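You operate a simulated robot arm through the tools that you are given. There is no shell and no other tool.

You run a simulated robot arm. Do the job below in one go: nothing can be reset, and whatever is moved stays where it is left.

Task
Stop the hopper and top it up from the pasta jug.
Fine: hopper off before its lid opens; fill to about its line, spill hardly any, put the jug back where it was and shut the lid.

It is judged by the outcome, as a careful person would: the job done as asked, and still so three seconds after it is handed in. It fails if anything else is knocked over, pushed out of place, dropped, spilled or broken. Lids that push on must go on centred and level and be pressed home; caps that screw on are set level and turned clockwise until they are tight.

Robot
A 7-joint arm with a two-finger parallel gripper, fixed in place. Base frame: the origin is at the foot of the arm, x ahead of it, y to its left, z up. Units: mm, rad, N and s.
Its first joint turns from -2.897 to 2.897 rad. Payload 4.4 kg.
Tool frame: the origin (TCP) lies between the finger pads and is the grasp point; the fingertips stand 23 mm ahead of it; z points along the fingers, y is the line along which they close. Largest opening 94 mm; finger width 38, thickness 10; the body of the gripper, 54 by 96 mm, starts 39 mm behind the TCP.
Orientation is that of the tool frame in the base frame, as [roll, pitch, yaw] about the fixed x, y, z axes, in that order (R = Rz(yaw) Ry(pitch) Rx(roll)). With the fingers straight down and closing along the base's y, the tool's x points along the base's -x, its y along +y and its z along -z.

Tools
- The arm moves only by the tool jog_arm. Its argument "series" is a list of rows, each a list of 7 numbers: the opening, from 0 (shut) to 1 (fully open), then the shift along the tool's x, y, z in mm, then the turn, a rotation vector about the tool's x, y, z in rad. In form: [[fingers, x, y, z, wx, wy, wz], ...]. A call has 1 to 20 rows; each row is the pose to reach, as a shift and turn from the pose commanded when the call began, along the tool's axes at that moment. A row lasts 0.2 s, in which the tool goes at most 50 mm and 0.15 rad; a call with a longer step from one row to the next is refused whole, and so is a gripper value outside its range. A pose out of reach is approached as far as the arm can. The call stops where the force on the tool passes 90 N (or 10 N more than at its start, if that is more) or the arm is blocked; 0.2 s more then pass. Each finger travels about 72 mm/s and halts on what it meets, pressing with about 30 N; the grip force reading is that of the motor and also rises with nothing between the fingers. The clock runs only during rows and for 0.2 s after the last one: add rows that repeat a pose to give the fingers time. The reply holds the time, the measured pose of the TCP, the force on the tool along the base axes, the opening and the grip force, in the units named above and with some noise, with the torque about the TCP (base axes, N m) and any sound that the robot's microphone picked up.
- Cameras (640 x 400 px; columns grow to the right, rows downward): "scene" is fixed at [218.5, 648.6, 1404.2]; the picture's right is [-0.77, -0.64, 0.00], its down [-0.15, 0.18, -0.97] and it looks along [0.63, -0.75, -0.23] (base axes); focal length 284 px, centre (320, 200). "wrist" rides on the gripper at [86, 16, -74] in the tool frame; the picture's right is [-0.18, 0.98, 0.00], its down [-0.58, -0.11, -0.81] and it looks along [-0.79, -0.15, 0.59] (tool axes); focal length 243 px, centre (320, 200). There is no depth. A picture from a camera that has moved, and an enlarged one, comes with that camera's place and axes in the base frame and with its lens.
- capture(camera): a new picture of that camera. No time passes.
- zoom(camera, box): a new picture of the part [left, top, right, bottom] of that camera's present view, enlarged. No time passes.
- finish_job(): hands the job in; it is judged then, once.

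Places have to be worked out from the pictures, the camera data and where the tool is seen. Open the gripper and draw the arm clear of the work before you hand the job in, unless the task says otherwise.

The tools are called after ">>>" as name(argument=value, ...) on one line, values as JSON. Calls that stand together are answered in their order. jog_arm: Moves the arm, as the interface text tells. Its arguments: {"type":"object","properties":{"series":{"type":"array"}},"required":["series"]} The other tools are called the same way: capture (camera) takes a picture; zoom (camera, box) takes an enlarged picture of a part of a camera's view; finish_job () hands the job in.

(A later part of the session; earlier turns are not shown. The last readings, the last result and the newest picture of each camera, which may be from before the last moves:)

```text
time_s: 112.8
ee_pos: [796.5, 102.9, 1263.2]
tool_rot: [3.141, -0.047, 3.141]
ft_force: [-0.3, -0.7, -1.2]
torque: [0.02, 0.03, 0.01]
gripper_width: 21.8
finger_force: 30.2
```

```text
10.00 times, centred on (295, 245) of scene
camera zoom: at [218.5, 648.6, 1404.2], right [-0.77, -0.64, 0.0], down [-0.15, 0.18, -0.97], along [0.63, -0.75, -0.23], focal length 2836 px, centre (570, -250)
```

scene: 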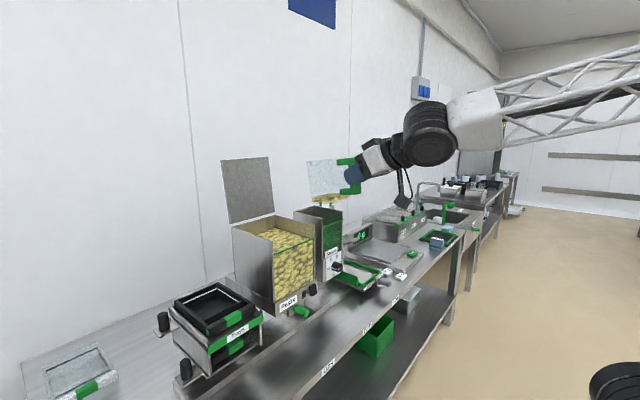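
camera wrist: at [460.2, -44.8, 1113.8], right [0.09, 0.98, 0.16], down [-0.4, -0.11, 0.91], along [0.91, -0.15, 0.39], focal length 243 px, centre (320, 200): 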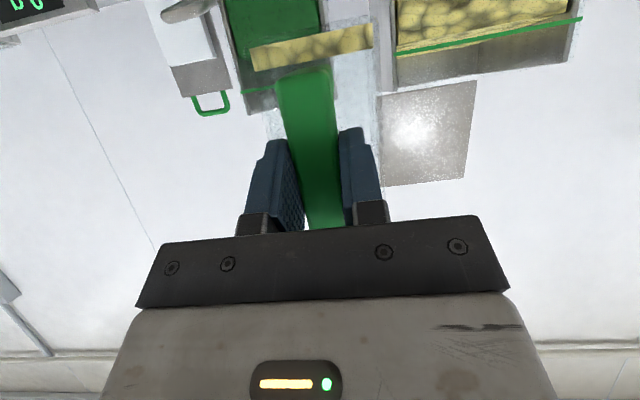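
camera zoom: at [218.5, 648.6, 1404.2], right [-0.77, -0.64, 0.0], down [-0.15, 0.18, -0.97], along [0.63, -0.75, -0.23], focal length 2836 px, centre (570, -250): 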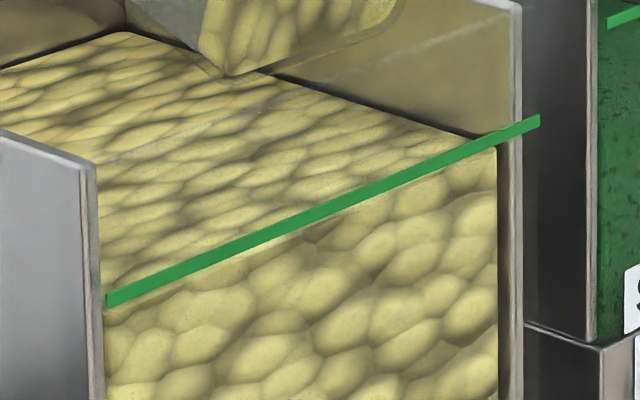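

No flow yet at about 69°. I'll continue to roughly 79° and hold.

>>> jog_arm(series=[[0, -3.7, 0, -2.6, 0, 0.05, 0], [0, -7.3, 0, -5.3, 0, 0.1, 0], [0, -10.5, 0, -6.2, 0, 0.15, 0], [0, -12.2, 0, -6.6, 0, 0.18, 0], [0, -12.2, 0, -6.6, 0, 0.18, 0], [0, -12.2, 0, -6.6, 0, 0.18, 0]])

>>> zoom(camera="scene", box=[265, 225, 325, 265])

>>> zoom(camera="scene", box=[240, 160, 340, 250])

```text
time_s: 114.2
ee_pos: [808.4, 103.4, 1271.0]
tool_rot: [-3.141, -0.227, -3.141]
ft_force: [-0.8, 0.2, -1.5]
torque: [0.01, 0.0, -0.02]
gripper_width: 21.2
finger_force: 30.0
```

```text
10.00 times, centred on (295, 245) of scene
camera zoom: at [218.5, 648.6, 1404.2], right [-0.77, -0.64, 0.0], down [-0.15, 0.18, -0.97], along [0.63, -0.75, -0.23], focal length 2836 px, centre (570, -250)
```

zoom: 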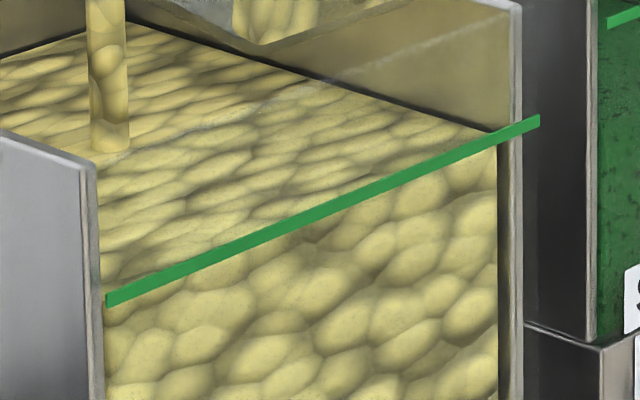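

```text
4.44 times, centred on (290, 205) of scene
camera zoom: at [218.5, 648.6, 1404.2], right [-0.77, -0.64, 0.0], down [-0.15, 0.18, -0.97], along [0.63, -0.75, -0.23], focal length 1261 px, centre (453, 178)
```

zoom: 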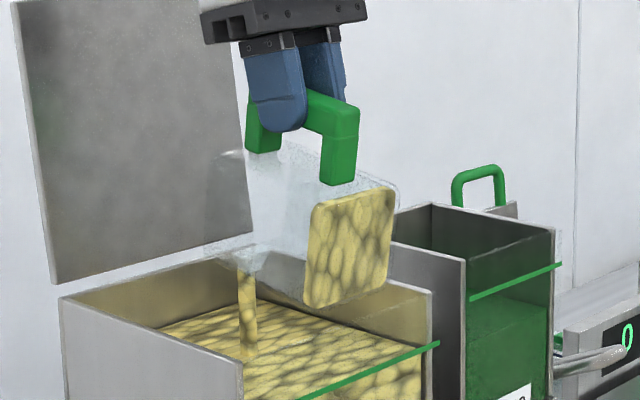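

Pouring resumed; the back corner of the surface has moved from row 32 to 20, and I estimate the line corresponds to about row 10. I'll hold a little more.

>>> jog_arm(series=[[0, 0, 0, 0, 0, 0, 0], [0, 0, 0, 0, 0, 0, 0], [0, 0, 0, 0, 0, 0, 0]])

>>> zoom(camera="scene", box=[265, 225, 325, 265])

>>> zoom(camera="scene", box=[240, 160, 340, 250])

```text
time_s: 115.0
ee_pos: [807.9, 103.0, 1271.1]
tool_rot: [3.141, -0.226, 3.141]
ft_force: [-0.4, 0.1, -0.6]
torque: [-0.04, -0.01, 0.03]
gripper_width: 21.5
finger_force: 29.9
```

```text
10.00 times, centred on (295, 245) of scene
camera zoom: at [218.5, 648.6, 1404.2], right [-0.77, -0.64, 0.0], down [-0.15, 0.18, -0.97], along [0.63, -0.75, -0.23], focal length 2836 px, centre (570, -250)
```

zoom: 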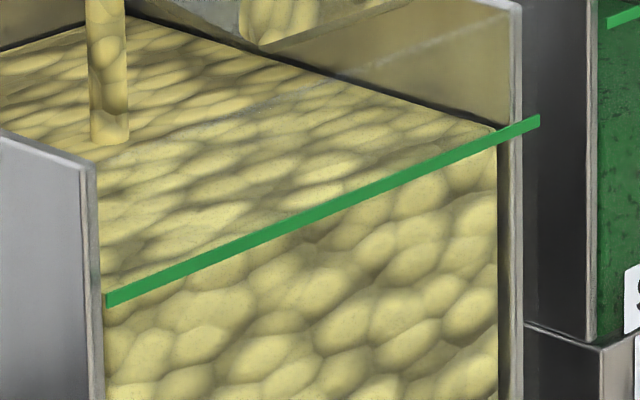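

```text
4.44 times, centred on (290, 205) of scene
camera zoom: at [218.5, 648.6, 1404.2], right [-0.77, -0.64, 0.0], down [-0.15, 0.18, -0.97], along [0.63, -0.75, -0.23], focal length 1261 px, centre (453, 178)
```

zoom: 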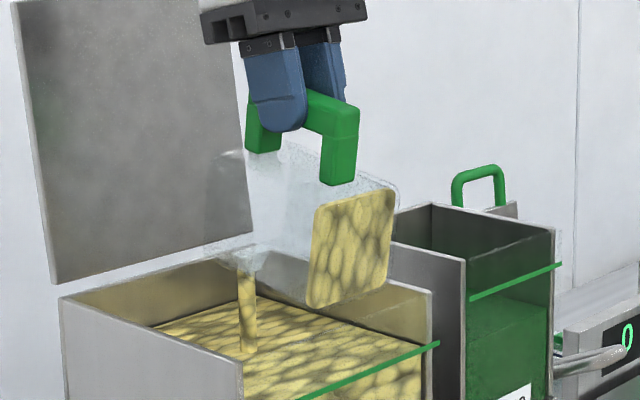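

Nearly there (front corner about row 127, target about 121). I'll hold two rows and then tip back along the same path.

>>> jog_arm(series=[[0, 0, 0, 0, 0, 0, 0], [0, 0, 0, 0, 0, 0, 0], [0, 0, 0, 0, 0, 0, 0], [0, 4.4, 0, 3.1, 0, -0.08, 0], [0, 9.8, 0, 6.4, 0, -0.17, 0], [0, 16, 0, 10.9, 0, -0.27, 0], [0, 21.4, 0, 14.1, 0, -0.37, 0], [0, 27.2, 0, 15.5, 0, -0.47, 0], [0, 30.4, 0, 15.2, 0, -0.57, 0], [0, 32.8, 0, 13.7, 0, -0.67, 0], [0, 32.8, 0, 13.7, 0, -0.67, 0]])

>>> zoom(camera="scene", box=[265, 225, 325, 265])

>>> zoom(camera="scene", box=[220, 150, 340, 290])

```text
time_s: 117.4
ee_pos: [772.0, 102.4, 1265.4]
tool_rot: [3.141, 0.444, 3.141]
ft_force: [0.2, -0.9, -1.6]
torque: [-0.03, 0.03, -0.01]
gripper_width: 21.6
finger_force: 30.2
```

```text
10.00 times, centred on (295, 245) of scene
camera zoom: at [218.5, 648.6, 1404.2], right [-0.77, -0.64, 0.0], down [-0.15, 0.18, -0.97], along [0.63, -0.75, -0.23], focal length 2836 px, centre (570, -250)
```

zoom: 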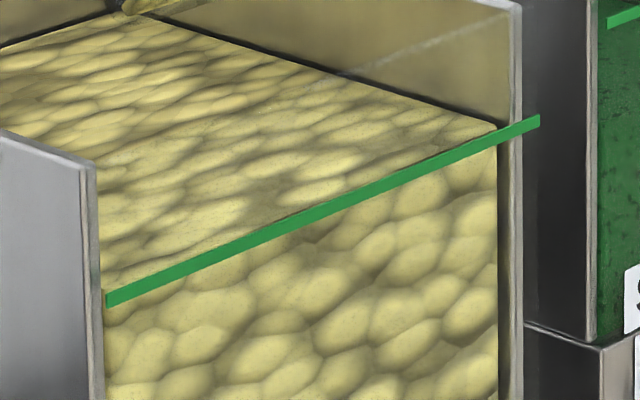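

```text
2.86 times, centred on (280, 220) of scene
camera zoom: at [218.5, 648.6, 1404.2], right [-0.77, -0.64, 0.0], down [-0.15, 0.18, -0.97], along [0.63, -0.75, -0.23], focal length 810 px, centre (434, 143)
```

zoom: 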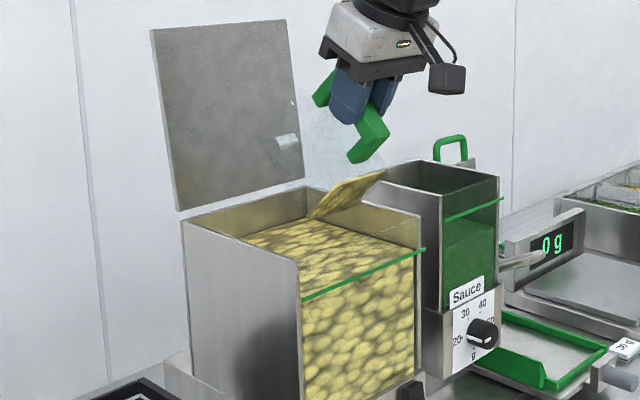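

The surface now meets the line as predicted (front corner row 122) with nothing spilled. I'll bring the jug upright and back away as before, then verify at eye level on the way.

>>> jog_arm(series=[[0, -2.2, 0, -4.5, 0, -0.08, 0], [0, -2, 0, -13.4, 0, -0.18, 0], [0, -0.9, 0, -25, 0, -0.28, 0], [0, 3.8, 0, -38.4, 0, -0.38, 0], [0, 12.6, 0, -52.6, 0, -0.48, 0], [0, 26.2, 0, -65.7, 0, -0.56, 0], [0, 45.1, 0, -77, 0, -0.6, 0], [0, 66.8, 0, -87.3, 0, -0.6, 0], [0, 88.4, 0, -97.7, 0, -0.6, 0], [0, 110.1, 0, -108, 0, -0.6, 0], [0, 129.9, 0, -117.5, 0, -0.6, 0], [0, 146.2, 0, -125.3, 0, -0.6, 0], [0, 157, 0, -130.4, 0, -0.6, 0], [0, 162.4, 0, -133, 0, -0.6, 0], [0, 162.4, 0, -133, 0, -0.6, 0]])

>>> jog_arm(series=[[0, 4.2, -4.9, 2.4, 0, 0, 0], [0, 14, -16.4, 8.1, 0, 0, 0], [0, 28, -32.8, 16.3, 0, 0, 0], [0, 44.8, -52.5, 26, 0, 0, 0], [0, 63, -73.8, 36.6, 0, 0, 0], [0, 81.3, -95.1, 47.2, 0, 0, 0], [0, 98, -114.8, 56.9, 0, 0, 0], [0, 112, -131.2, 65, 0, 0, 0], [0, 123.3, -144.3, 71.5, 0, 0, 0], [0, 131.7, -154.2, 76.4, 0, 0, 0], [0, 137.3, -160.7, 79.7, 0, 0, 0], [0, 140.1, -164, 81.3, 0, 0, 0], [0, 140.1, -164, 81.3, 0, 0, 0]])

>>> zoom(camera="wrist", box=[390, 0, 490, 65])

>>> zoom(camera="wrist", box=[490, 0, 590, 65])

>>> capture(camera="scene")

```text
time_s: 120.6
ee_pos: [568.8, 103.2, 1315.7]
tool_rot: [-3.139, 1.044, 3.141]
ft_force: [-1.3, -0.4, -0.4]
torque: [0.01, 0.09, 0.0]
gripper_width: 21.4
finger_force: 29.8
```

```text
time_s: 123.4
ee_pos: [568.3, -60.1, 1153.9]
tool_rot: [-3.139, 1.043, -3.139]
ft_force: [0.7, -0.5, -1.5]
torque: [0.02, 0.09, 0.02]
gripper_width: 21.6
finger_force: 29.7
```

```text
6.15 times, centred on (440, 32) of wrist
camera zoom: at [460.7, -44.6, 1116.8], right [0.09, 0.98, 0.16], down [-0.4, -0.11, 0.91], along [0.91, -0.15, 0.39], focal length 1493 px, centre (-418, 1231)
```

zoom: 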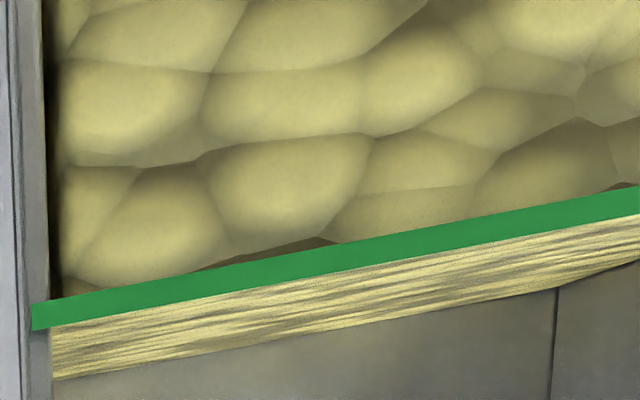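

```text
6.15 times, centred on (540, 32) of wrist
camera zoom: at [460.7, -44.6, 1116.8], right [0.09, 0.98, 0.16], down [-0.4, -0.11, 0.91], along [0.91, -0.15, 0.39], focal length 1493 px, centre (-1034, 1231)
```

zoom: 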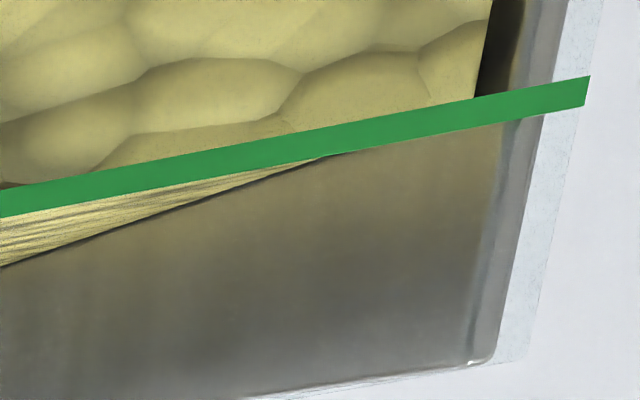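

```text
taken
```

scene: 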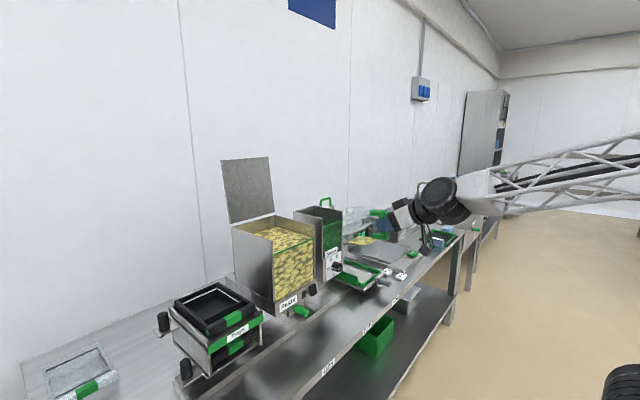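

The pasta edge now lies right on the line. Before returning the jug I'll measure its present tilt in the grip from the fixed camera.

>>> zoom(camera="scene", box=[335, 190, 415, 260])

>>> zoom(camera="wrist", box=[220, 20, 430, 230])

```text
5.71 times, centred on (375, 225) of scene
camera zoom: at [218.5, 648.6, 1404.2], right [-0.77, -0.64, 0.0], down [-0.15, 0.18, -0.97], along [0.63, -0.75, -0.23], focal length 1621 px, centre (6, 57)
```

zoom: 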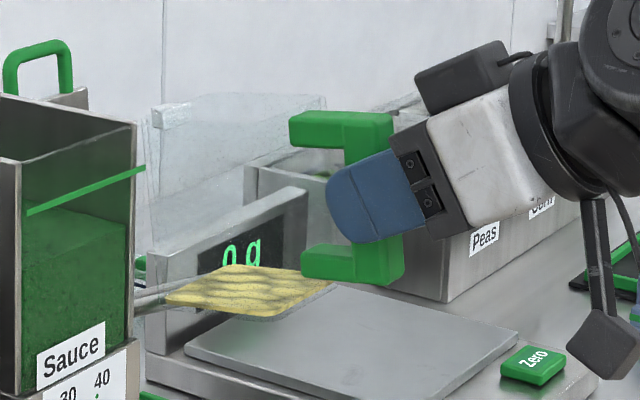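

```text
1.90 times, centred on (325, 125) of wrist
camera zoom: at [460.7, -44.6, 1116.8], right [0.09, 0.98, 0.16], down [-0.4, -0.11, 0.91], along [0.91, -0.15, 0.39], focal length 462 px, centre (310, 343)
```

zoom: 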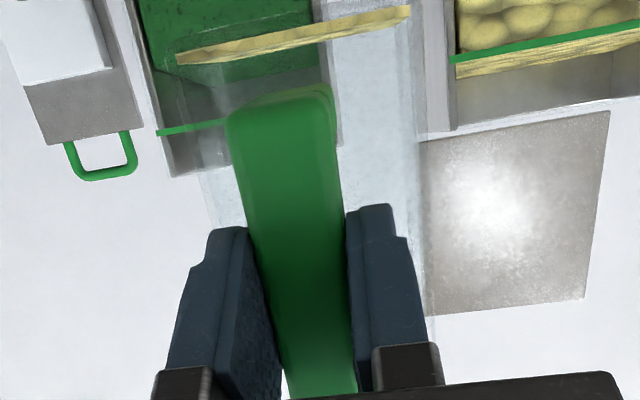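

The tilt in the grip is unchanged since the early slip: about 8.3° nose-down with a 3 mm offset, so I can compensate by pitching the tool up 0.145 rad. I'll carry the jug back toward its spot with gentle ramps, levelling it on the way.

>>> jog_arm(series=[[0, 0, -4, 0, 0, -0.02, 0], [0, 0, -13, 0, 0, -0.05, 0], [0, 0, -27, 0, 0, -0.08, 0], [0, 0, -46, 0, 0, -0.11, 0], [0, 0, -70, 0, 0, -0.135, 0], [0, 0, -98, 0, 0, -0.145, 0], [0, 0, -130, 0, 0, -0.145, 0], [0, 0, -162, 0, 0, -0.145, 0], [0, 0, -194, 0, 0, -0.145, 0], [0, 0, -226, 0, 0, -0.145, 0], [0, 0, -258, 0, 0, -0.145, 0], [0, 0, -290, 0, 0, -0.145, 0], [0, 0, -320, 0, 0, -0.145, 0], [0, 0, -346, 0, 0, -0.145, 0], [0, 0, -367, 0, 0, -0.145, 0], [0, 0, -383, 0, 0, -0.145, 0], [0, 0, -393, 0, 0, -0.145, 0], [0, 0, -398, 0, 0, -0.145, 0], [0, 0, -400, 0, 0, -0.145, 0], [0, 0, -400, 0, 0, -0.145, 0]])

>>> jog_arm(series=[[0, 0, -4, 0, 0, 0, 0], [0, 0, -13, 0, 0, 0, 0], [0, 0, -27, 0, 0, 0, 0], [0, 0, -46, 0, 0, 0, 0], [0, 0, -70, 0, 0, 0, 0], [0, 0, -98, 0, 0, 0, 0], [0, 0, -130, 0, 0, 0, 0], [0, 0, -162, 0, 0, 0, 0], [0, 0, -194, 0, 0, 0, 0], [0, 0, -226, 0, 0, 0, 0], [0, 0, -256, 0, 0, 0, 0], [0, 0, -286, 0, 0, 0, 0], [0, 0, -314, 0, 0, 0, 0], [0, 0, -338, 0, 0, 0, 0], [0, 0, -358, 0, 0, 0, 0], [0, 0, -373, 0, 0, 0, 0], [0, 0, -382, 0, 0, 0, 0], [0, 0, -387, 0, 0, 0, 0], [0, 0, -389, 0, 0, 0, 0], [0, 0, -389, 0, 0, 0, 0]])

>>> capture(camera="scene")

>>> zoom(camera="scene", box=[400, 165, 480, 225])

```text
time_s: 126.8
ee_pos: [621.5, -351.4, 1171.4]
tool_rot: [-3.082, 1.206, -2.942]
ft_force: [-1.0, -1.0, -1.1]
torque: [-0.01, 0.08, -0.02]
gripper_width: 21.6
finger_force: 30.0
stopped in row 16: the arm was blocked; the commanded pose is now the measured one
```

```text
time_s: 128.3
ee_pos: [687.7, -348.4, 1196.1]
tool_rot: [-3.013, 1.222, -2.731]
ft_force: [0.3, -0.2, -0.7]
torque: [0.01, 0.1, 0.0]
gripper_width: 21.7
finger_force: 30.1
stopped in row 7: the arm was blocked; the commanded pose is now the measured one
```

```text
taken
```

scene: 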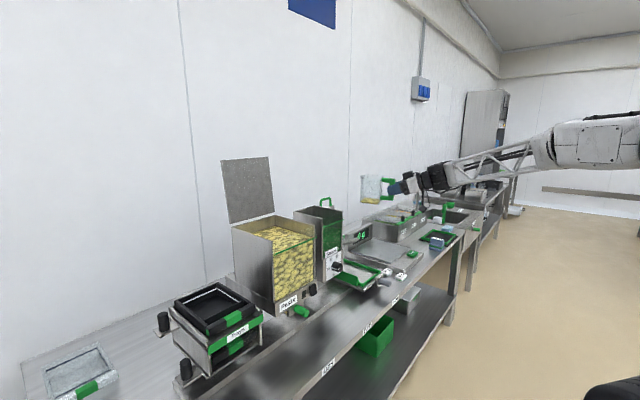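

```text
6.67 times, centred on (440, 195) of scene
camera zoom: at [218.5, 648.6, 1404.2], right [-0.77, -0.64, 0.0], down [-0.15, 0.18, -0.97], along [0.63, -0.75, -0.23], focal length 1891 px, centre (-480, 233)
```

zoom: 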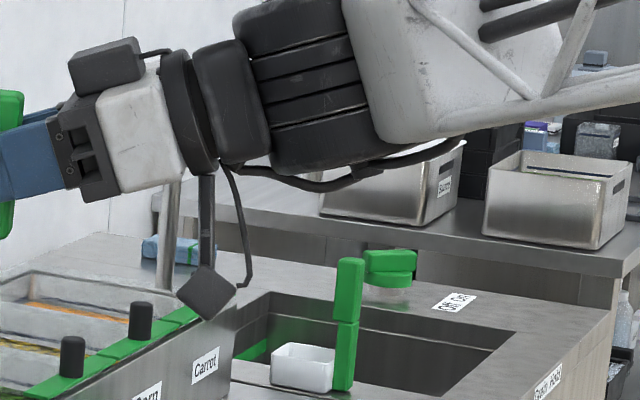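

The arm was blocked partway: at this short radius and steep pitch it ran into a joint limit, and the tool yawed. The jug is still held, with no force. I'll rise and restore the wrist to its square orientation at the milder pitch that worked on the way out.

>>> jog_arm(series=[[0, -6, -0.3, -2, 0, 0, 0], [0, -19, -1, -6.5, 0.03, 0.02, 0.02], [0, -38, -2, -13, 0.08, 0.06, 0.05], [0, -60, -3, -21, 0.13, 0.1, 0.09], [0, -82, -4, -28, 0.18, 0.14, 0.12], [0, -102, -5, -35, 0.22, 0.167, 0.146], [0, -117, -5.9, -40, 0.2445, 0.1858, 0.1621], [0, -125, -6.3, -43, 0.2445, 0.1858, 0.1621], [0, -126.6, -6.4, -43.6, 0.2445, 0.1858, 0.1621], [0, -126.6, -6.4, -43.6, 0.2445, 0.1858, 0.1621]])

>>> capture(camera="scene")

>>> zoom(camera="scene", box=[340, 120, 460, 220])

```text
time_s: 130.5
ee_pos: [690.7, -349.0, 1327.8]
tool_rot: [-3.141, 1.043, -3.141]
ft_force: [0.2, -1.4, -1.2]
torque: [0.02, 0.06, 0.0]
gripper_width: 21.7
finger_force: 30.1
```

```text
taken
```

scene: 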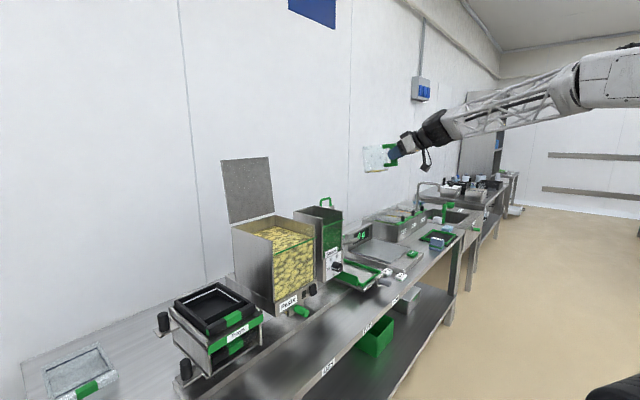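

```text
4.00 times, centred on (400, 170) of scene
camera zoom: at [218.5, 648.6, 1404.2], right [-0.77, -0.64, 0.0], down [-0.15, 0.18, -0.97], along [0.63, -0.75, -0.23], focal length 1134 px, centre (0, 320)
```

zoom: 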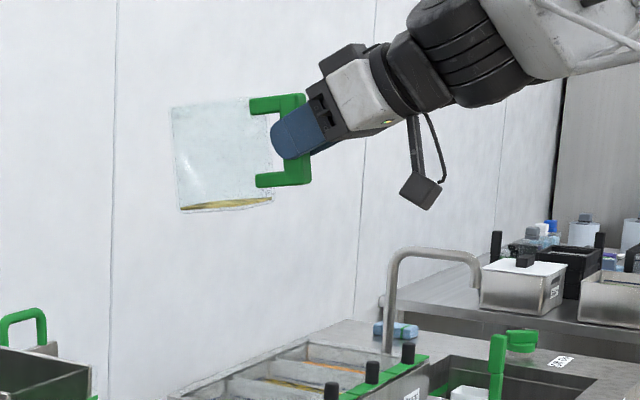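

Orientation is square again at (691, -349, 1328). I'll continue along y to above the jug's place with smooth ramps.

>>> jog_arm(series=[[0, -0.2, -4, 0.2, 0, 0, 0], [0, -0.6, -13, 0.6, 0, 0, 0], [0, -1.2, -27, 1.2, 0, 0, 0], [0, -2, -46, 2, 0, 0, 0], [0, -3, -72, 3, 0, 0, 0], [0, -4, -104, 4, 0, 0, 0], [0, -5.3, -139, 5.3, 0, 0, 0], [0, -6.6, -174, 6.6, 0, 0, 0], [0, -8, -209, 8, 0, 0, 0], [0, -9.3, -244, 9.3, 0, 0, 0], [0, -10.6, -279, 10.6, 0, 0, 0], [0, -12, -314, 12, 0, 0, 0], [0, -13.3, -349, 13.3, 0, 0, 0], [0, -14.5, -382, 14.5, 0, 0, 0], [0, -15.7, -412, 15.7, 0, 0, 0], [0, -16.7, -440, 16.7, 0, 0, 0], [0, -17.6, -464, 17.6, 0, 0, 0], [0, -18.4, -484, 18.4, 0, 0, 0], [0, -18.9, -496, 18.9, 0, 0, 0], [0, -19, -500, 19, 0, 0, 0]])

>>> jog_arm(series=[[0, 0, 0, 0, 0, -0.04, 0], [0, 0, 0, 0, 0, -0.08, 0], [0, 0, 0, 0, 0, -0.12, 0], [0, 0, 0, 0, 0, -0.145, 0], [0, 0, 0, 0, 0, -0.145, 0]])

>>> zoom(camera="scene", box=[400, 125, 460, 165])

>>> capture(camera="wrist")

```text
time_s: 132.5
ee_pos: [768.8, -444.0, 1360.6]
tool_rot: [-3.093, 1.065, -2.948]
ft_force: [0.0, 0.4, -0.4]
torque: [-0.03, 0.12, -0.01]
gripper_width: 21.7
finger_force: 29.8
stopped in row 10: the arm was blocked; the commanded pose is now the measured one
```

```text
time_s: 133.7
ee_pos: [780.4, -440.1, 1343.3]
tool_rot: [-3.117, 1.197, -2.956]
ft_force: [0.6, -0.5, -2.0]
torque: [0.02, 0.06, 0.0]
gripper_width: 21.7
finger_force: 30.2
```

```text
10.00 times, centred on (430, 145) of scene
camera zoom: at [218.5, 648.6, 1404.2], right [-0.77, -0.64, 0.0], down [-0.15, 0.18, -0.97], along [0.63, -0.75, -0.23], focal length 2836 px, centre (-780, 750)
```

zoom: 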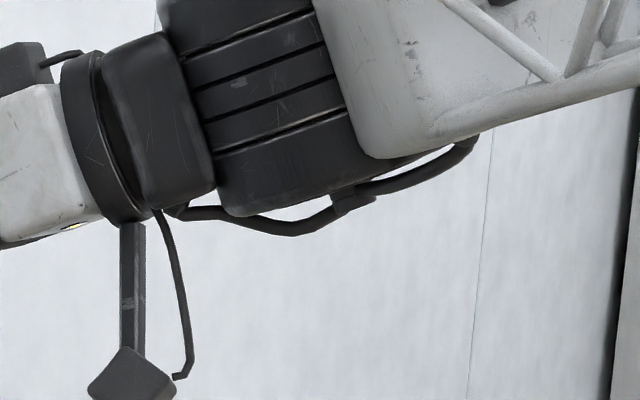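

```text
taken
camera wrist: at [677.0, -441.2, 1291.9], right [-0.09, 0.98, 0.16], down [-0.52, -0.19, 0.84], along [0.85, -0.01, 0.52], focal length 243 px, centre (320, 200)
```

wrist: 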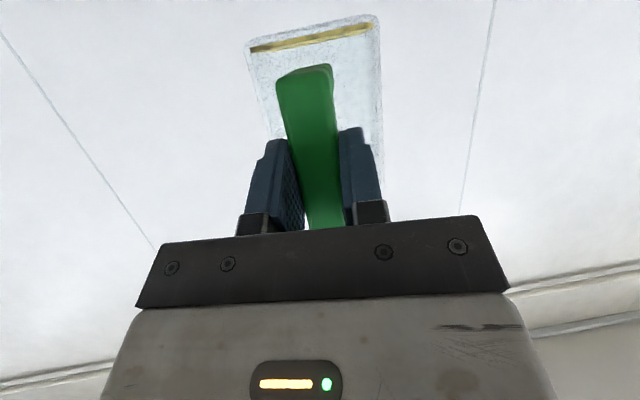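

Blocked again, with no force on the tool, so some other part of the arm may be touching something or itself. I'll look at the whole scene before doing anything else.

>>> capture(camera="scene")

>>> zoom(camera="scene", box=[400, 0, 640, 200])

>>> zoom(camera="scene", box=[400, 180, 640, 400])

```text
taken
```

scene: 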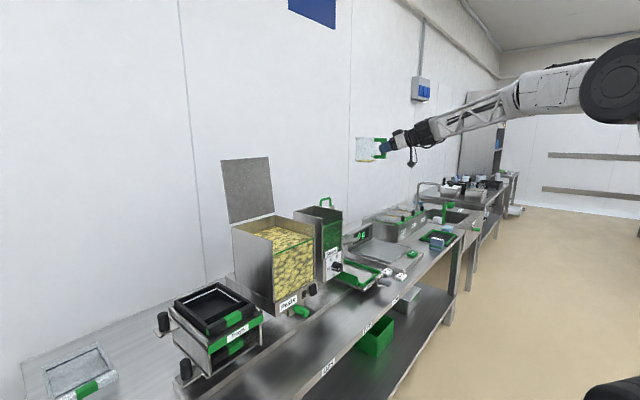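

```text
2.00 times, centred on (520, 100) of scene
camera zoom: at [218.5, 648.6, 1404.2], right [-0.77, -0.64, 0.0], down [-0.15, 0.18, -0.97], along [0.63, -0.75, -0.23], focal length 567 px, centre (-80, 400)
```

zoom: 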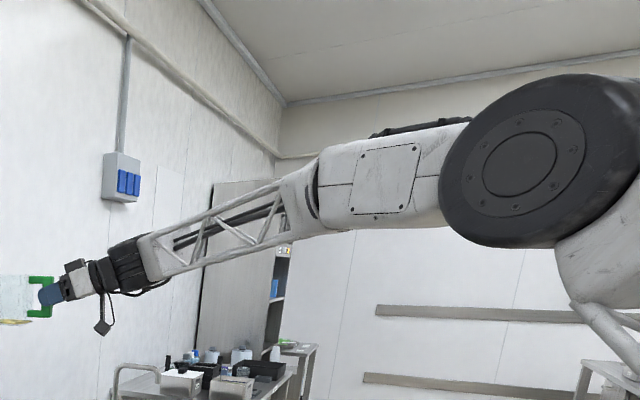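

```text
1.82 times, centred on (520, 290) of scene
camera zoom: at [218.5, 648.6, 1404.2], right [-0.77, -0.64, 0.0], down [-0.15, 0.18, -0.97], along [0.63, -0.75, -0.23], focal length 516 px, centre (-44, 36)
```

zoom: 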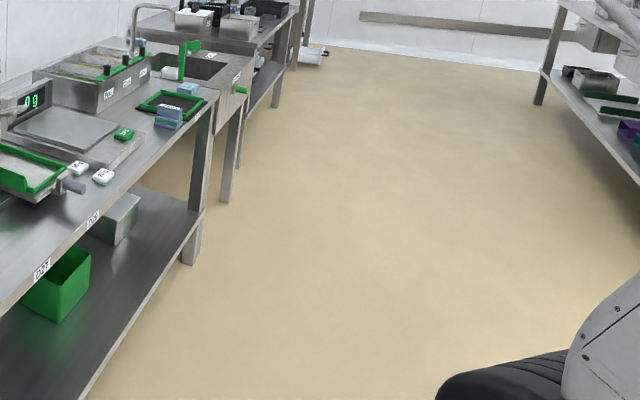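

The picture shows nothing being touched. The wrist seems to have passed its straight position and hit a bend limit in this branch as the arm swings right. I'll go back toward y≈20, where it moved freely, restore the orientation, and then carry the nearly empty jug with the tool pitched down.

>>> jog_arm(series=[[0, 0.1, 4, -0.1, 0.004, 0.005, 0.002], [0, 0.4, 13, -0.3, 0.014, 0.015, 0.008], [0, 0.8, 27, -0.6, 0.029, 0.031, 0.016], [0, 1.3, 46, -1, 0.043, 0.046, 0.024], [0, 2, 70, -1.5, 0.057, 0.061, 0.032], [0, 2.8, 98, -2.1, 0.071, 0.077, 0.04], [0, 3.7, 128, -2.8, 0.086, 0.092, 0.047], [0, 4.5, 158, -3.4, 0.1, 0.107, 0.055], [0, 5.4, 188, -4.1, 0.114, 0.123, 0.063], [0, 6.2, 218, -4.7, 0.128, 0.138, 0.071], [0, 7.1, 248, -5.3, 0.138, 0.149, 0.077], [0, 7.9, 278, -6, 0.1427, 0.1534, 0.079], [0, 8.8, 308, -6.6, 0.1427, 0.1534, 0.079], [0, 9.7, 338, -7.3, 0.1427, 0.1534, 0.079], [0, 10.5, 368, -7.9, 0.1427, 0.1534, 0.079], [0, 11.3, 396, -8.5, 0.1427, 0.1534, 0.079], [0, 12, 421, -9.1, 0.1427, 0.1534, 0.079], [0, 12.6, 442, -9.5, 0.1427, 0.1534, 0.079], [0, 13.1, 458, -9.9, 0.1427, 0.1534, 0.079], [0, 13.4, 468, -10.1, 0.1427, 0.1534, 0.079]])

>>> capture(camera="scene")

>>> capture(camera="wrist")

```text
time_s: 137.9
ee_pos: [685.2, 16.6, 1339.7]
tool_rot: [-3.12, 1.057, -3.136]
ft_force: [0.0, -0.7, -1.0]
torque: [-0.02, 0.11, 0.0]
gripper_width: 21.5
finger_force: 30.3
```

```text
taken
```

scene: 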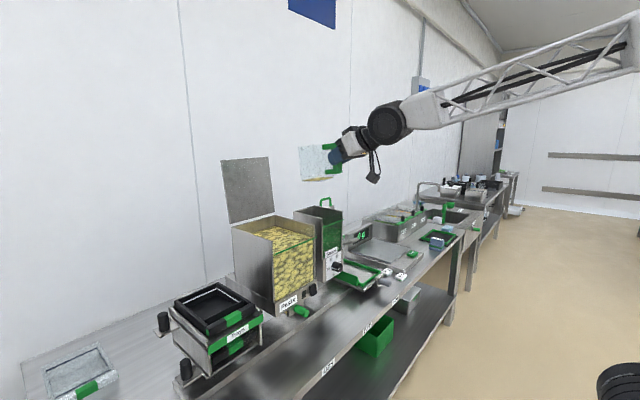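

```text
taken
camera wrist: at [577.3, 32.7, 1302.5], right [0.1, 0.98, 0.15], down [-0.42, -0.09, 0.9], along [0.9, -0.16, 0.4], focal length 243 px, centre (320, 200)
```

wrist: 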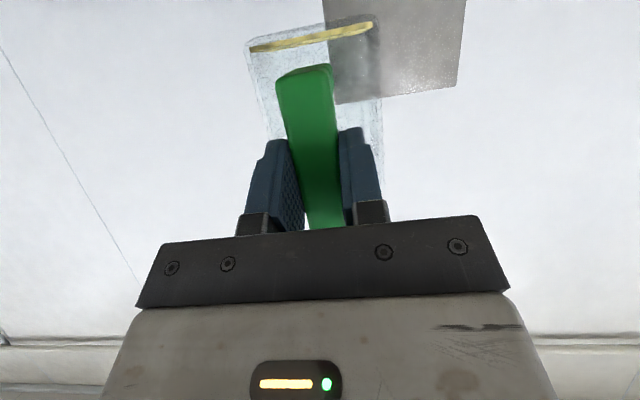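

Back in the free region with a square orientation. I'll pitch the tool (and the nearly empty jug) down by 0.6 rad here, keeping the wrist away from its straight position.

>>> jog_arm(series=[[0, 0, 0, 0, -0.005, 0.06, 0], [0, 0, 0, 0, -0.01, 0.15, 0], [0, 0, 0, 0, -0.015, 0.26, 0], [0, 0, 0, 0, -0.02, 0.37, 0], [0, 0, 0, 0, -0.0216, 0.47, 0], [0, 0, 0, 0, -0.0216, 0.55, 0], [0, 0, 0, 0, -0.0216, 0.6, 0], [0, 0, 0, 0, -0.0216, 0.6, 0]])

>>> zoom(camera="scene", box=[275, 110, 395, 210])

```text
time_s: 139.7
ee_pos: [684.9, 14.1, 1341.2]
tool_rot: [3.136, 0.458, -3.14]
ft_force: [-0.8, 0.1, -1.0]
torque: [-0.01, 0.09, 0.01]
gripper_width: 21.6
finger_force: 30.0
```

```text
4.00 times, centred on (335, 160) of scene
camera zoom: at [218.5, 648.6, 1404.2], right [-0.77, -0.64, 0.0], down [-0.15, 0.18, -0.97], along [0.63, -0.75, -0.23], focal length 1134 px, centre (260, 360)
```

zoom: 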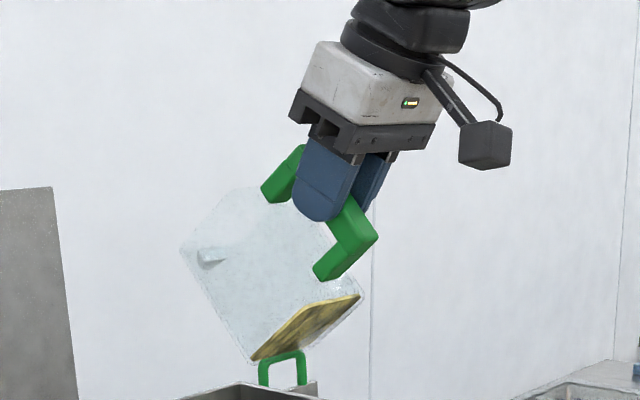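

The thin layer stays put. Now I'll sweep right in two gentle stages with the tool pitched down, checking for any blocking.

>>> jog_arm(series=[[0, 0, -4, 0, 0, 0, 0], [0, 0, -13, 0, 0, 0, 0], [0, 0, -27, 0, 0, 0, 0], [0, 0, -46, 0, 0, 0, 0], [0, 0, -70, 0, 0, 0, 0], [0, 0, -98, 0, 0, 0, 0], [0, 0, -128, 0, 0, 0, 0], [0, 0, -158, 0, 0, 0, 0], [0, 0, -188, 0, 0, 0, 0], [0, 0, -218, 0, 0, 0, 0], [0, 0, -248, 0, 0, 0, 0], [0, 0, -278, 0, 0, 0, 0], [0, 0, -308, 0, 0, 0, 0], [0, 0, -336, 0, 0, 0, 0], [0, 0, -362, 0, 0, 0, 0], [0, 0, -385, 0, 0, 0, 0], [0, 0, -404, 0, 0, 0, 0], [0, 0, -418, 0, 0, 0, 0], [0, 0, -427, 0, 0, 0, 0], [0, 0, -430, 0, 0, 0, 0]])

>>> capture(camera="scene")

```text
time_s: 143.9
ee_pos: [685.3, -413.6, 1338.9]
tool_rot: [3.137, 0.457, -3.141]
ft_force: [0.5, -0.1, -2.4]
torque: [-0.01, 0.09, 0.02]
gripper_width: 21.7
finger_force: 30.4
```

```text
taken
```

scene: 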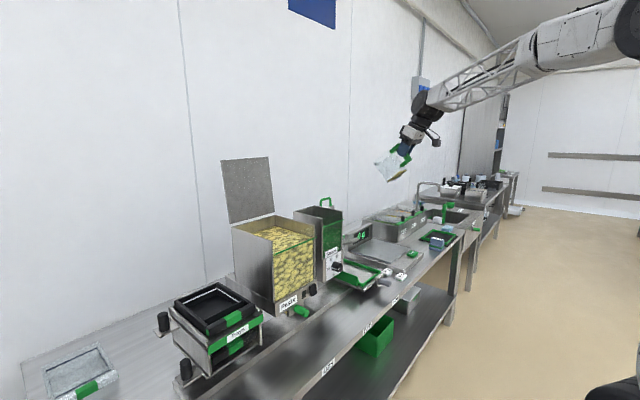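

This time it passed without blocking. I'll continue to above the jug's spot.

>>> jog_arm(series=[[0, -1, -4, 0.5, 0, 0, 0], [0, -2, -13, 1, 0, 0, 0], [0, -4, -27, 2, 0, 0, 0], [0, -6, -46, 3, 0, 0, 0], [0, -8, -70, 4, 0, 0, 0], [0, -10, -98, 5, 0, 0, 0], [0, -12, -128, 6, 0, 0, 0], [0, -14, -158, 7, 0, 0, 0], [0, -16, -188, 8, 0, 0, 0], [0, -18, -218, 9, 0, 0, 0], [0, -20, -248, 10, 0, 0, 0], [0, -22, -278, 11, 0, 0, 0], [0, -24, -308, 12, 0, 0, 0], [0, -25, -338, 12.5, 0, 0, 0], [0, -26, -366, 13, 0, 0, 0], [0, -26, -391, 13, 0, 0, 0], [0, -26, -411, 13, 0, 0, 0], [0, -26, -425, 13, 0, 0, 0], [0, -26, -433, 13, 0, 0, 0], [0, -26, -436, 13, 0, 0, 0]])

>>> capture(camera="scene")

```text
time_s: 148.1
ee_pos: [715.6, -850.6, 1336.4]
tool_rot: [3.135, 0.458, 3.14]
ft_force: [-0.4, -0.2, -1.6]
torque: [-0.02, 0.05, -0.03]
gripper_width: 21.6
finger_force: 30.2
```

```text
taken
```

scene: 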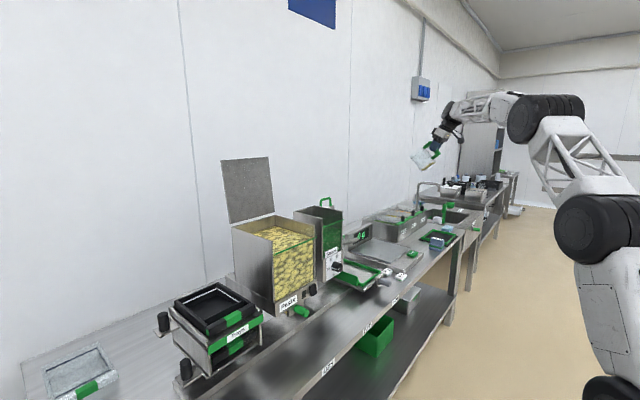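

I'm above the jug's place in the same arm posture as when I picked it up. I'll pitch the jug back to level here.

>>> jog_arm(series=[[0, 0, 0, 0, 0.003, -0.06, 0], [0, 0, 0, 0, 0.0066, -0.15, 0], [0, 0, 0, 0, 0.0066, -0.26, 0], [0, 0, 0, 0, 0.0066, -0.37, 0], [0, 0, 0, 0, 0.0066, -0.48, 0], [0, 0, 0, 0, 0.0066, -0.58, 0], [0, 0, 0, 0, 0.0066, -0.66, 0], [0, 0, 0, 0, 0.0066, -0.71, 0], [0, 0, 0, 0, 0.0066, -0.731, 0], [0, 0, 0, 0, 0.0066, -0.731, 0]])

>>> zoom(camera="scene", box=[400, 125, 460, 165])

>>> capture(camera="wrist")

```text
time_s: 150.3
ee_pos: [714.2, -850.2, 1335.8]
tool_rot: [-3.141, 1.191, 3.137]
ft_force: [0.1, -0.4, -0.5]
torque: [0.03, 0.09, 0.01]
gripper_width: 21.6
finger_force: 30.4
```

```text
10.00 times, centred on (430, 145) of scene
camera zoom: at [218.5, 648.6, 1404.2], right [-0.77, -0.64, 0.0], down [-0.15, 0.18, -0.97], along [0.63, -0.75, -0.23], focal length 2836 px, centre (-780, 750)
```

zoom: 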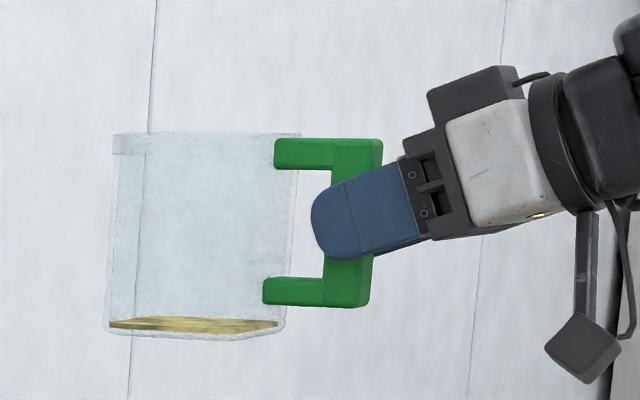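

```text
taken
camera wrist: at [613.6, -833.8, 1284.5], right [0.07, 0.98, 0.17], down [-0.53, -0.11, 0.84], along [0.84, -0.15, 0.52], focal length 243 px, centre (320, 200)
```

wrist: 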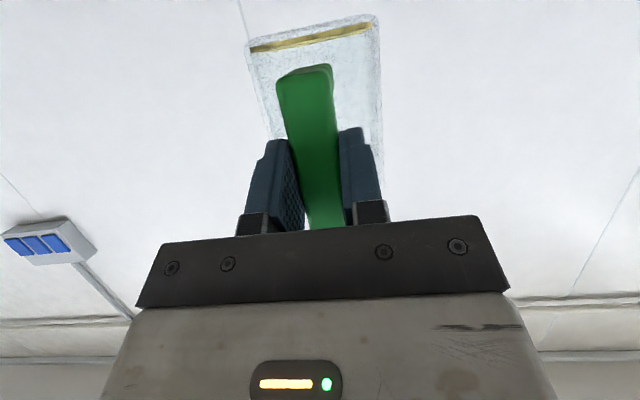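

The jug is level again (same handle slant as before), sitting about 2 mm forward and 3–4 mm low relative to the original grip. I'll descend most of the way with that offset corrected.

>>> jog_arm(series=[[0, 3.7, 0, 1.5, 0, 0, 0], [0, 11.2, 0, 4.4, 0, 0, 0], [0, 23.3, 0.1, 9.1, 0, 0, 0], [0, 39.1, 0.1, 15.4, 0, 0, 0], [0, 59.6, 0.2, 23.4, 0, 0, 0], [0, 83.8, 0.2, 32.9, 0, 0, 0], [0, 109.8, 0.3, 43.2, 0, 0, 0], [0, 135.9, 0.3, 53.4, 0, 0, 0], [0, 161.9, 0.4, 63.7, 0, 0, 0], [0, 188, 0.5, 73.9, 0, 0, 0], [0, 214, 0.5, 84.2, 0, 0, 0], [0, 240.1, 0.6, 94.4, 0, 0, 0], [0, 266.1, 0.7, 104.7, 0, 0, 0], [0, 292.2, 0.7, 114.9, 0, 0, 0], [0, 317.3, 0.8, 124.8, 0, 0, 0], [0, 340.6, 0.9, 134, 0, 0, 0], [0, 361.1, 0.9, 142, 0, 0, 0], [0, 377.8, 1, 148.6, 0, 0, 0], [0, 389.9, 1, 153.4, 0, 0, 0], [0, 396.4, 1, 155.9, 0, 0, 0]])

>>> zoom(camera="scene", box=[395, 195, 475, 265])

>>> capture(camera="wrist")

```text
time_s: 154.5
ee_pos: [713.0, -849.3, 909.6]
tool_rot: [3.141, 1.19, 3.136]
ft_force: [0.4, -0.5, -0.5]
torque: [0.01, 0.09, 0.0]
gripper_width: 21.6
finger_force: 29.9
```

```text
5.71 times, centred on (435, 230) of scene
camera zoom: at [218.5, 648.6, 1404.2], right [-0.77, -0.64, 0.0], down [-0.15, 0.18, -0.97], along [0.63, -0.75, -0.23], focal length 1621 px, centre (-337, 29)
```

zoom: 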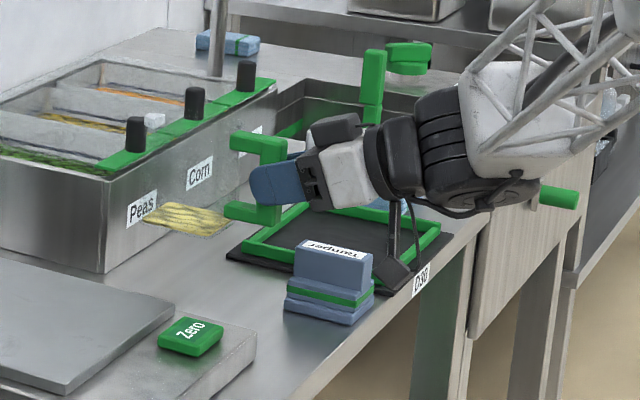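

```text
taken
camera wrist: at [610.8, -832.9, 858.2], right [0.07, 0.98, 0.17], down [-0.53, -0.11, 0.84], along [0.84, -0.15, 0.52], focal length 243 px, centre (320, 200)
```

wrist: 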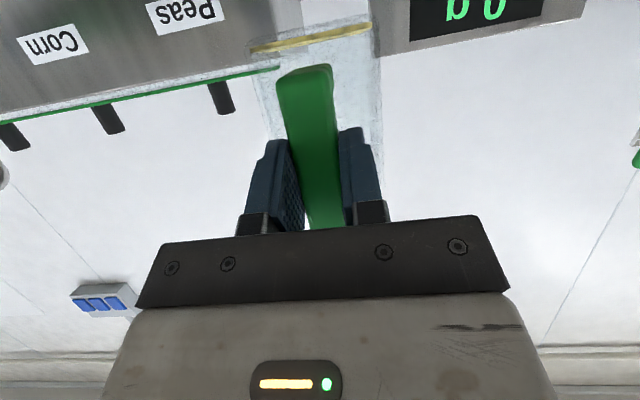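

Clear so far at z=910. I'll lower another 80 mm and check alignment against the original handle position.

>>> jog_arm(series=[[0, 3.7, 0, 1.4, 0, 0, 0], [0, 12, 0, 4.5, 0, 0, 0], [0, 24, 0, 9.2, 0, 0, 0], [0, 37, 0, 14.4, 0, 0, 0], [0, 50, 0, 19.5, 0, 0, 0], [0, 61, 0, 23.9, 0, 0, 0], [0, 69, 0, 27, 0, 0, 0], [0, 74.3, 0, 29, 0, 0, 0], [0, 74.3, 0, 29, 0, 0, 0]])

>>> zoom(camera="scene", box=[395, 215, 465, 265])

>>> capture(camera="wrist")

```text
time_s: 156.5
ee_pos: [711.9, -848.5, 831.3]
tool_rot: [3.141, 1.19, 3.137]
ft_force: [-0.1, 0.1, -1.5]
torque: [-0.03, 0.09, -0.01]
gripper_width: 21.6
finger_force: 30.0
```

```text
8.00 times, centred on (430, 240) of scene
camera zoom: at [218.5, 648.6, 1404.2], right [-0.77, -0.64, 0.0], down [-0.15, 0.18, -0.97], along [0.63, -0.75, -0.23], focal length 2269 px, centre (-560, -120)
```

zoom: 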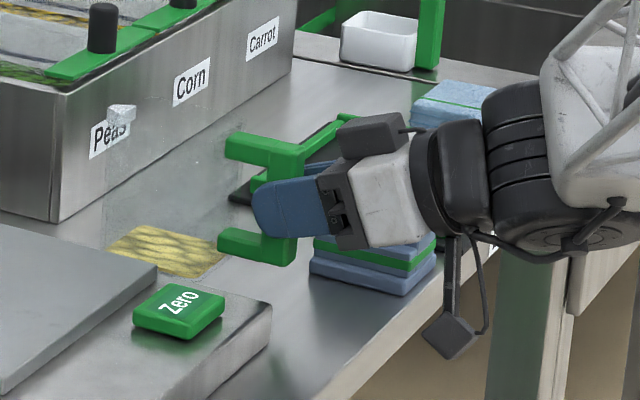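

```text
taken
camera wrist: at [610.3, -832.7, 779.1], right [0.07, 0.98, 0.17], down [-0.53, -0.11, 0.84], along [0.84, -0.15, 0.52], focal length 243 px, centre (320, 200)
```

wrist: 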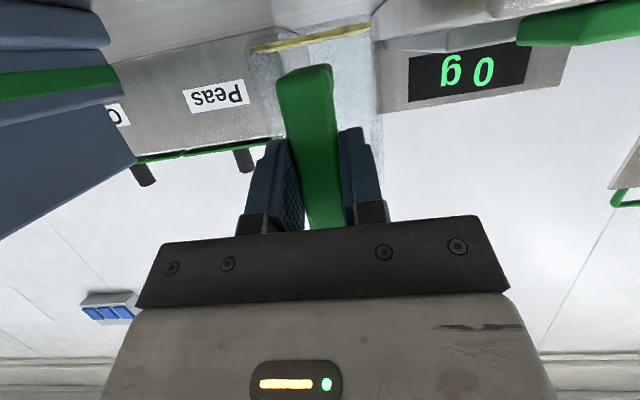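

Close to touchdown. I'll use the same zoom I had before picking up to compare handle position precisely.

>>> zoom(camera="scene", box=[395, 225, 455, 265])

```text
10.00 times, centred on (425, 245) of scene
camera zoom: at [218.5, 648.6, 1404.2], right [-0.77, -0.64, 0.0], down [-0.15, 0.18, -0.97], along [0.63, -0.75, -0.23], focal length 2836 px, centre (-730, -250)
```

zoom: 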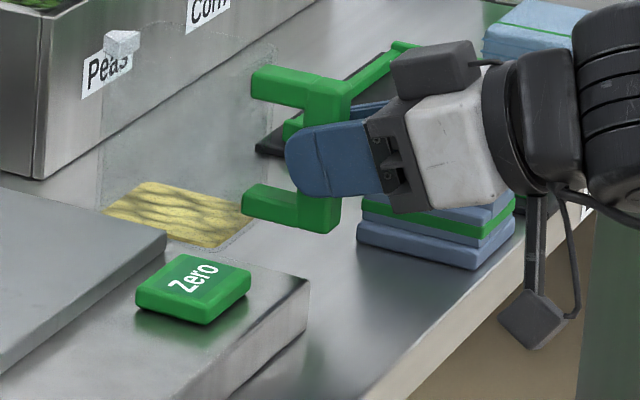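

The predicted resting position matches the original within about 1 mm. I'll lower slowly to contact.

>>> jog_arm(series=[[0, 3.4, 0, 2, 0, 0, 0], [0, 7.2, 0, 3.6, 0, 0, 0], [0, 10, 0, 4.7, 0, 0, 0], [0, 12, 0, 5.5, 0, 0, 0], [0, 13.2, 0, 6, 0, 0, 0], [0, 13.2, 0, 6, 0, 0, 0]])

>>> jog_arm(series=[[0, 0.5, 0, 0.2, 0, 0, 0], [0, 0.9, 0, 0.4, 0, 0, 0], [0, 1.4, 0, 0.6, 0, 0, 0], [0, 1.4, 0, 0.6, 0, 0, 0]])

>>> zoom(camera="scene", box=[395, 225, 455, 265])

```text
time_s: 157.9
ee_pos: [711.5, -848.5, 814.7]
tool_rot: [3.14, 1.188, 3.138]
ft_force: [-0.1, 0.0, -1.3]
torque: [0.0, 0.12, -0.02]
gripper_width: 21.6
finger_force: 30.4
```

```text
time_s: 158.9
ee_pos: [712.8, -848.9, 814.1]
tool_rot: [-3.141, 1.19, 3.139]
ft_force: [0.2, -0.8, 2.5]
torque: [-0.06, -0.38, -0.03]
gripper_width: 21.7
finger_force: 30.1
```

```text
10.00 times, centred on (425, 245) of scene
camera zoom: at [218.5, 648.6, 1404.2], right [-0.77, -0.64, 0.0], down [-0.15, 0.18, -0.97], along [0.63, -0.75, -0.23], focal length 2836 px, centre (-730, -250)
```

zoom: 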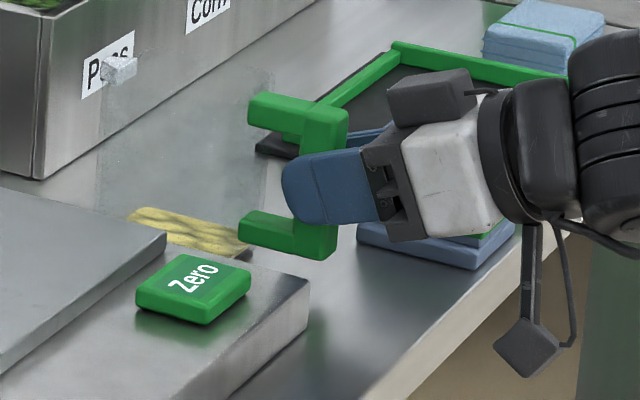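

It touches down with the handle at exactly its original pixels (248, 97). I'll open the fingers gently.

>>> jog_arm(series=[[0.22, 0, 0, 0, 0, 0, 0], [0.26, 0, 0, 0, 0, 0, 0], [0.32, 0, 0, 0, 0, 0, 0], [0.4, 0, 0, 0, 0, 0, 0], [0.45, 0, 0, 0, 0, 0, 0], [0.45, 0, 0, 0, 0, 0, 0]])

>>> zoom(camera="scene", box=[395, 225, 455, 265])

>>> zoom(camera="wrist", box=[220, 20, 430, 230])

```text
time_s: 160.3
ee_pos: [712.4, -848.3, 814.5]
tool_rot: [3.139, 1.189, 3.137]
ft_force: [0.8, 0.8, 0.3]
torque: [0.0, -0.02, -0.01]
gripper_width: 42.4
finger_force: 0.1
```

```text
10.00 times, centred on (425, 245) of scene
camera zoom: at [218.5, 648.6, 1404.2], right [-0.77, -0.64, 0.0], down [-0.15, 0.18, -0.97], along [0.63, -0.75, -0.23], focal length 2836 px, centre (-730, -250)
```

zoom: 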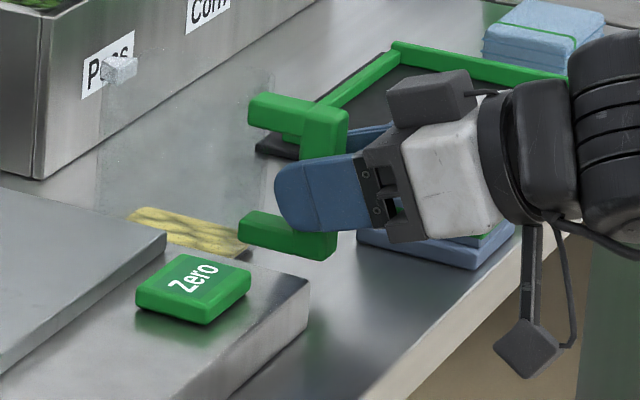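

```text
1.90 times, centred on (325, 125) of wrist
camera zoom: at [610.7, -832.4, 762.4], right [0.07, 0.98, 0.17], down [-0.53, -0.11, 0.84], along [0.84, -0.15, 0.52], focal length 462 px, centre (310, 343)
```

zoom: 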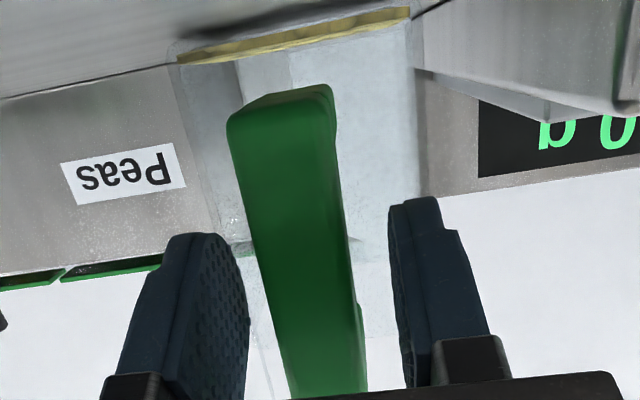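

Released, and the jug stands where it was. I'll back straight out of the handle.

>>> jog_arm(series=[[0.45, 0, 0, -8, 0, 0, 0], [0.45, 0, 0, -22, 0, 0, 0], [0.45, 0, 0, -40, 0, 0, 0], [0.45, 0, 0, -62, 0, 0, 0], [0.45, 0, 0, -85, 0, 0, 0], [0.45, 0, 0, -105, 0, 0, 0], [0.45, 0, 0, -120, 0, 0, 0], [0.45, 0, 0, -120, 0, 0, 0]])

>>> zoom(camera="scene", box=[395, 225, 455, 265])

>>> capture(camera="wrist")

```text
time_s: 162.1
ee_pos: [601.7, -849.9, 858.7]
tool_rot: [3.139, 1.187, 3.138]
ft_force: [-0.1, -0.6, -1.1]
torque: [-0.01, 0.0, -0.03]
gripper_width: 42.3
finger_force: 0.1
```

```text
10.00 times, centred on (425, 245) of scene
camera zoom: at [218.5, 648.6, 1404.2], right [-0.77, -0.64, 0.0], down [-0.15, 0.18, -0.97], along [0.63, -0.75, -0.23], focal length 2836 px, centre (-730, -250)
```

zoom: 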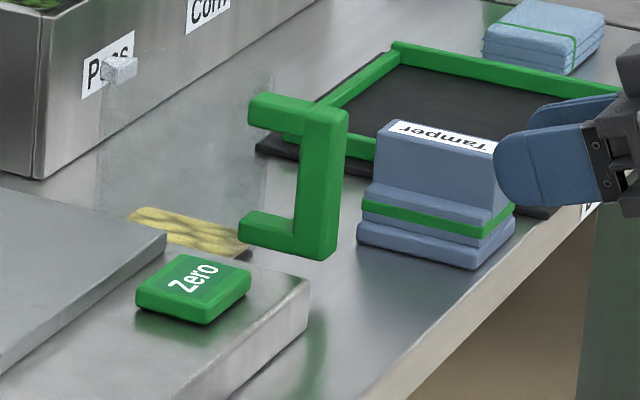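

```text
taken
camera wrist: at [499.2, -831.8, 806.9], right [0.07, 0.98, 0.17], down [-0.53, -0.11, 0.84], along [0.84, -0.15, 0.52], focal length 243 px, centre (320, 200)
```

wrist: 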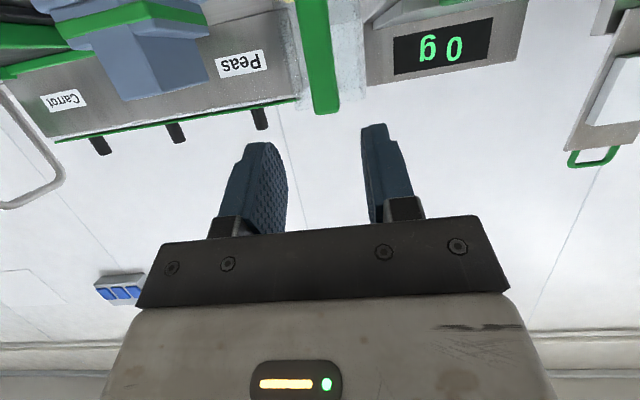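

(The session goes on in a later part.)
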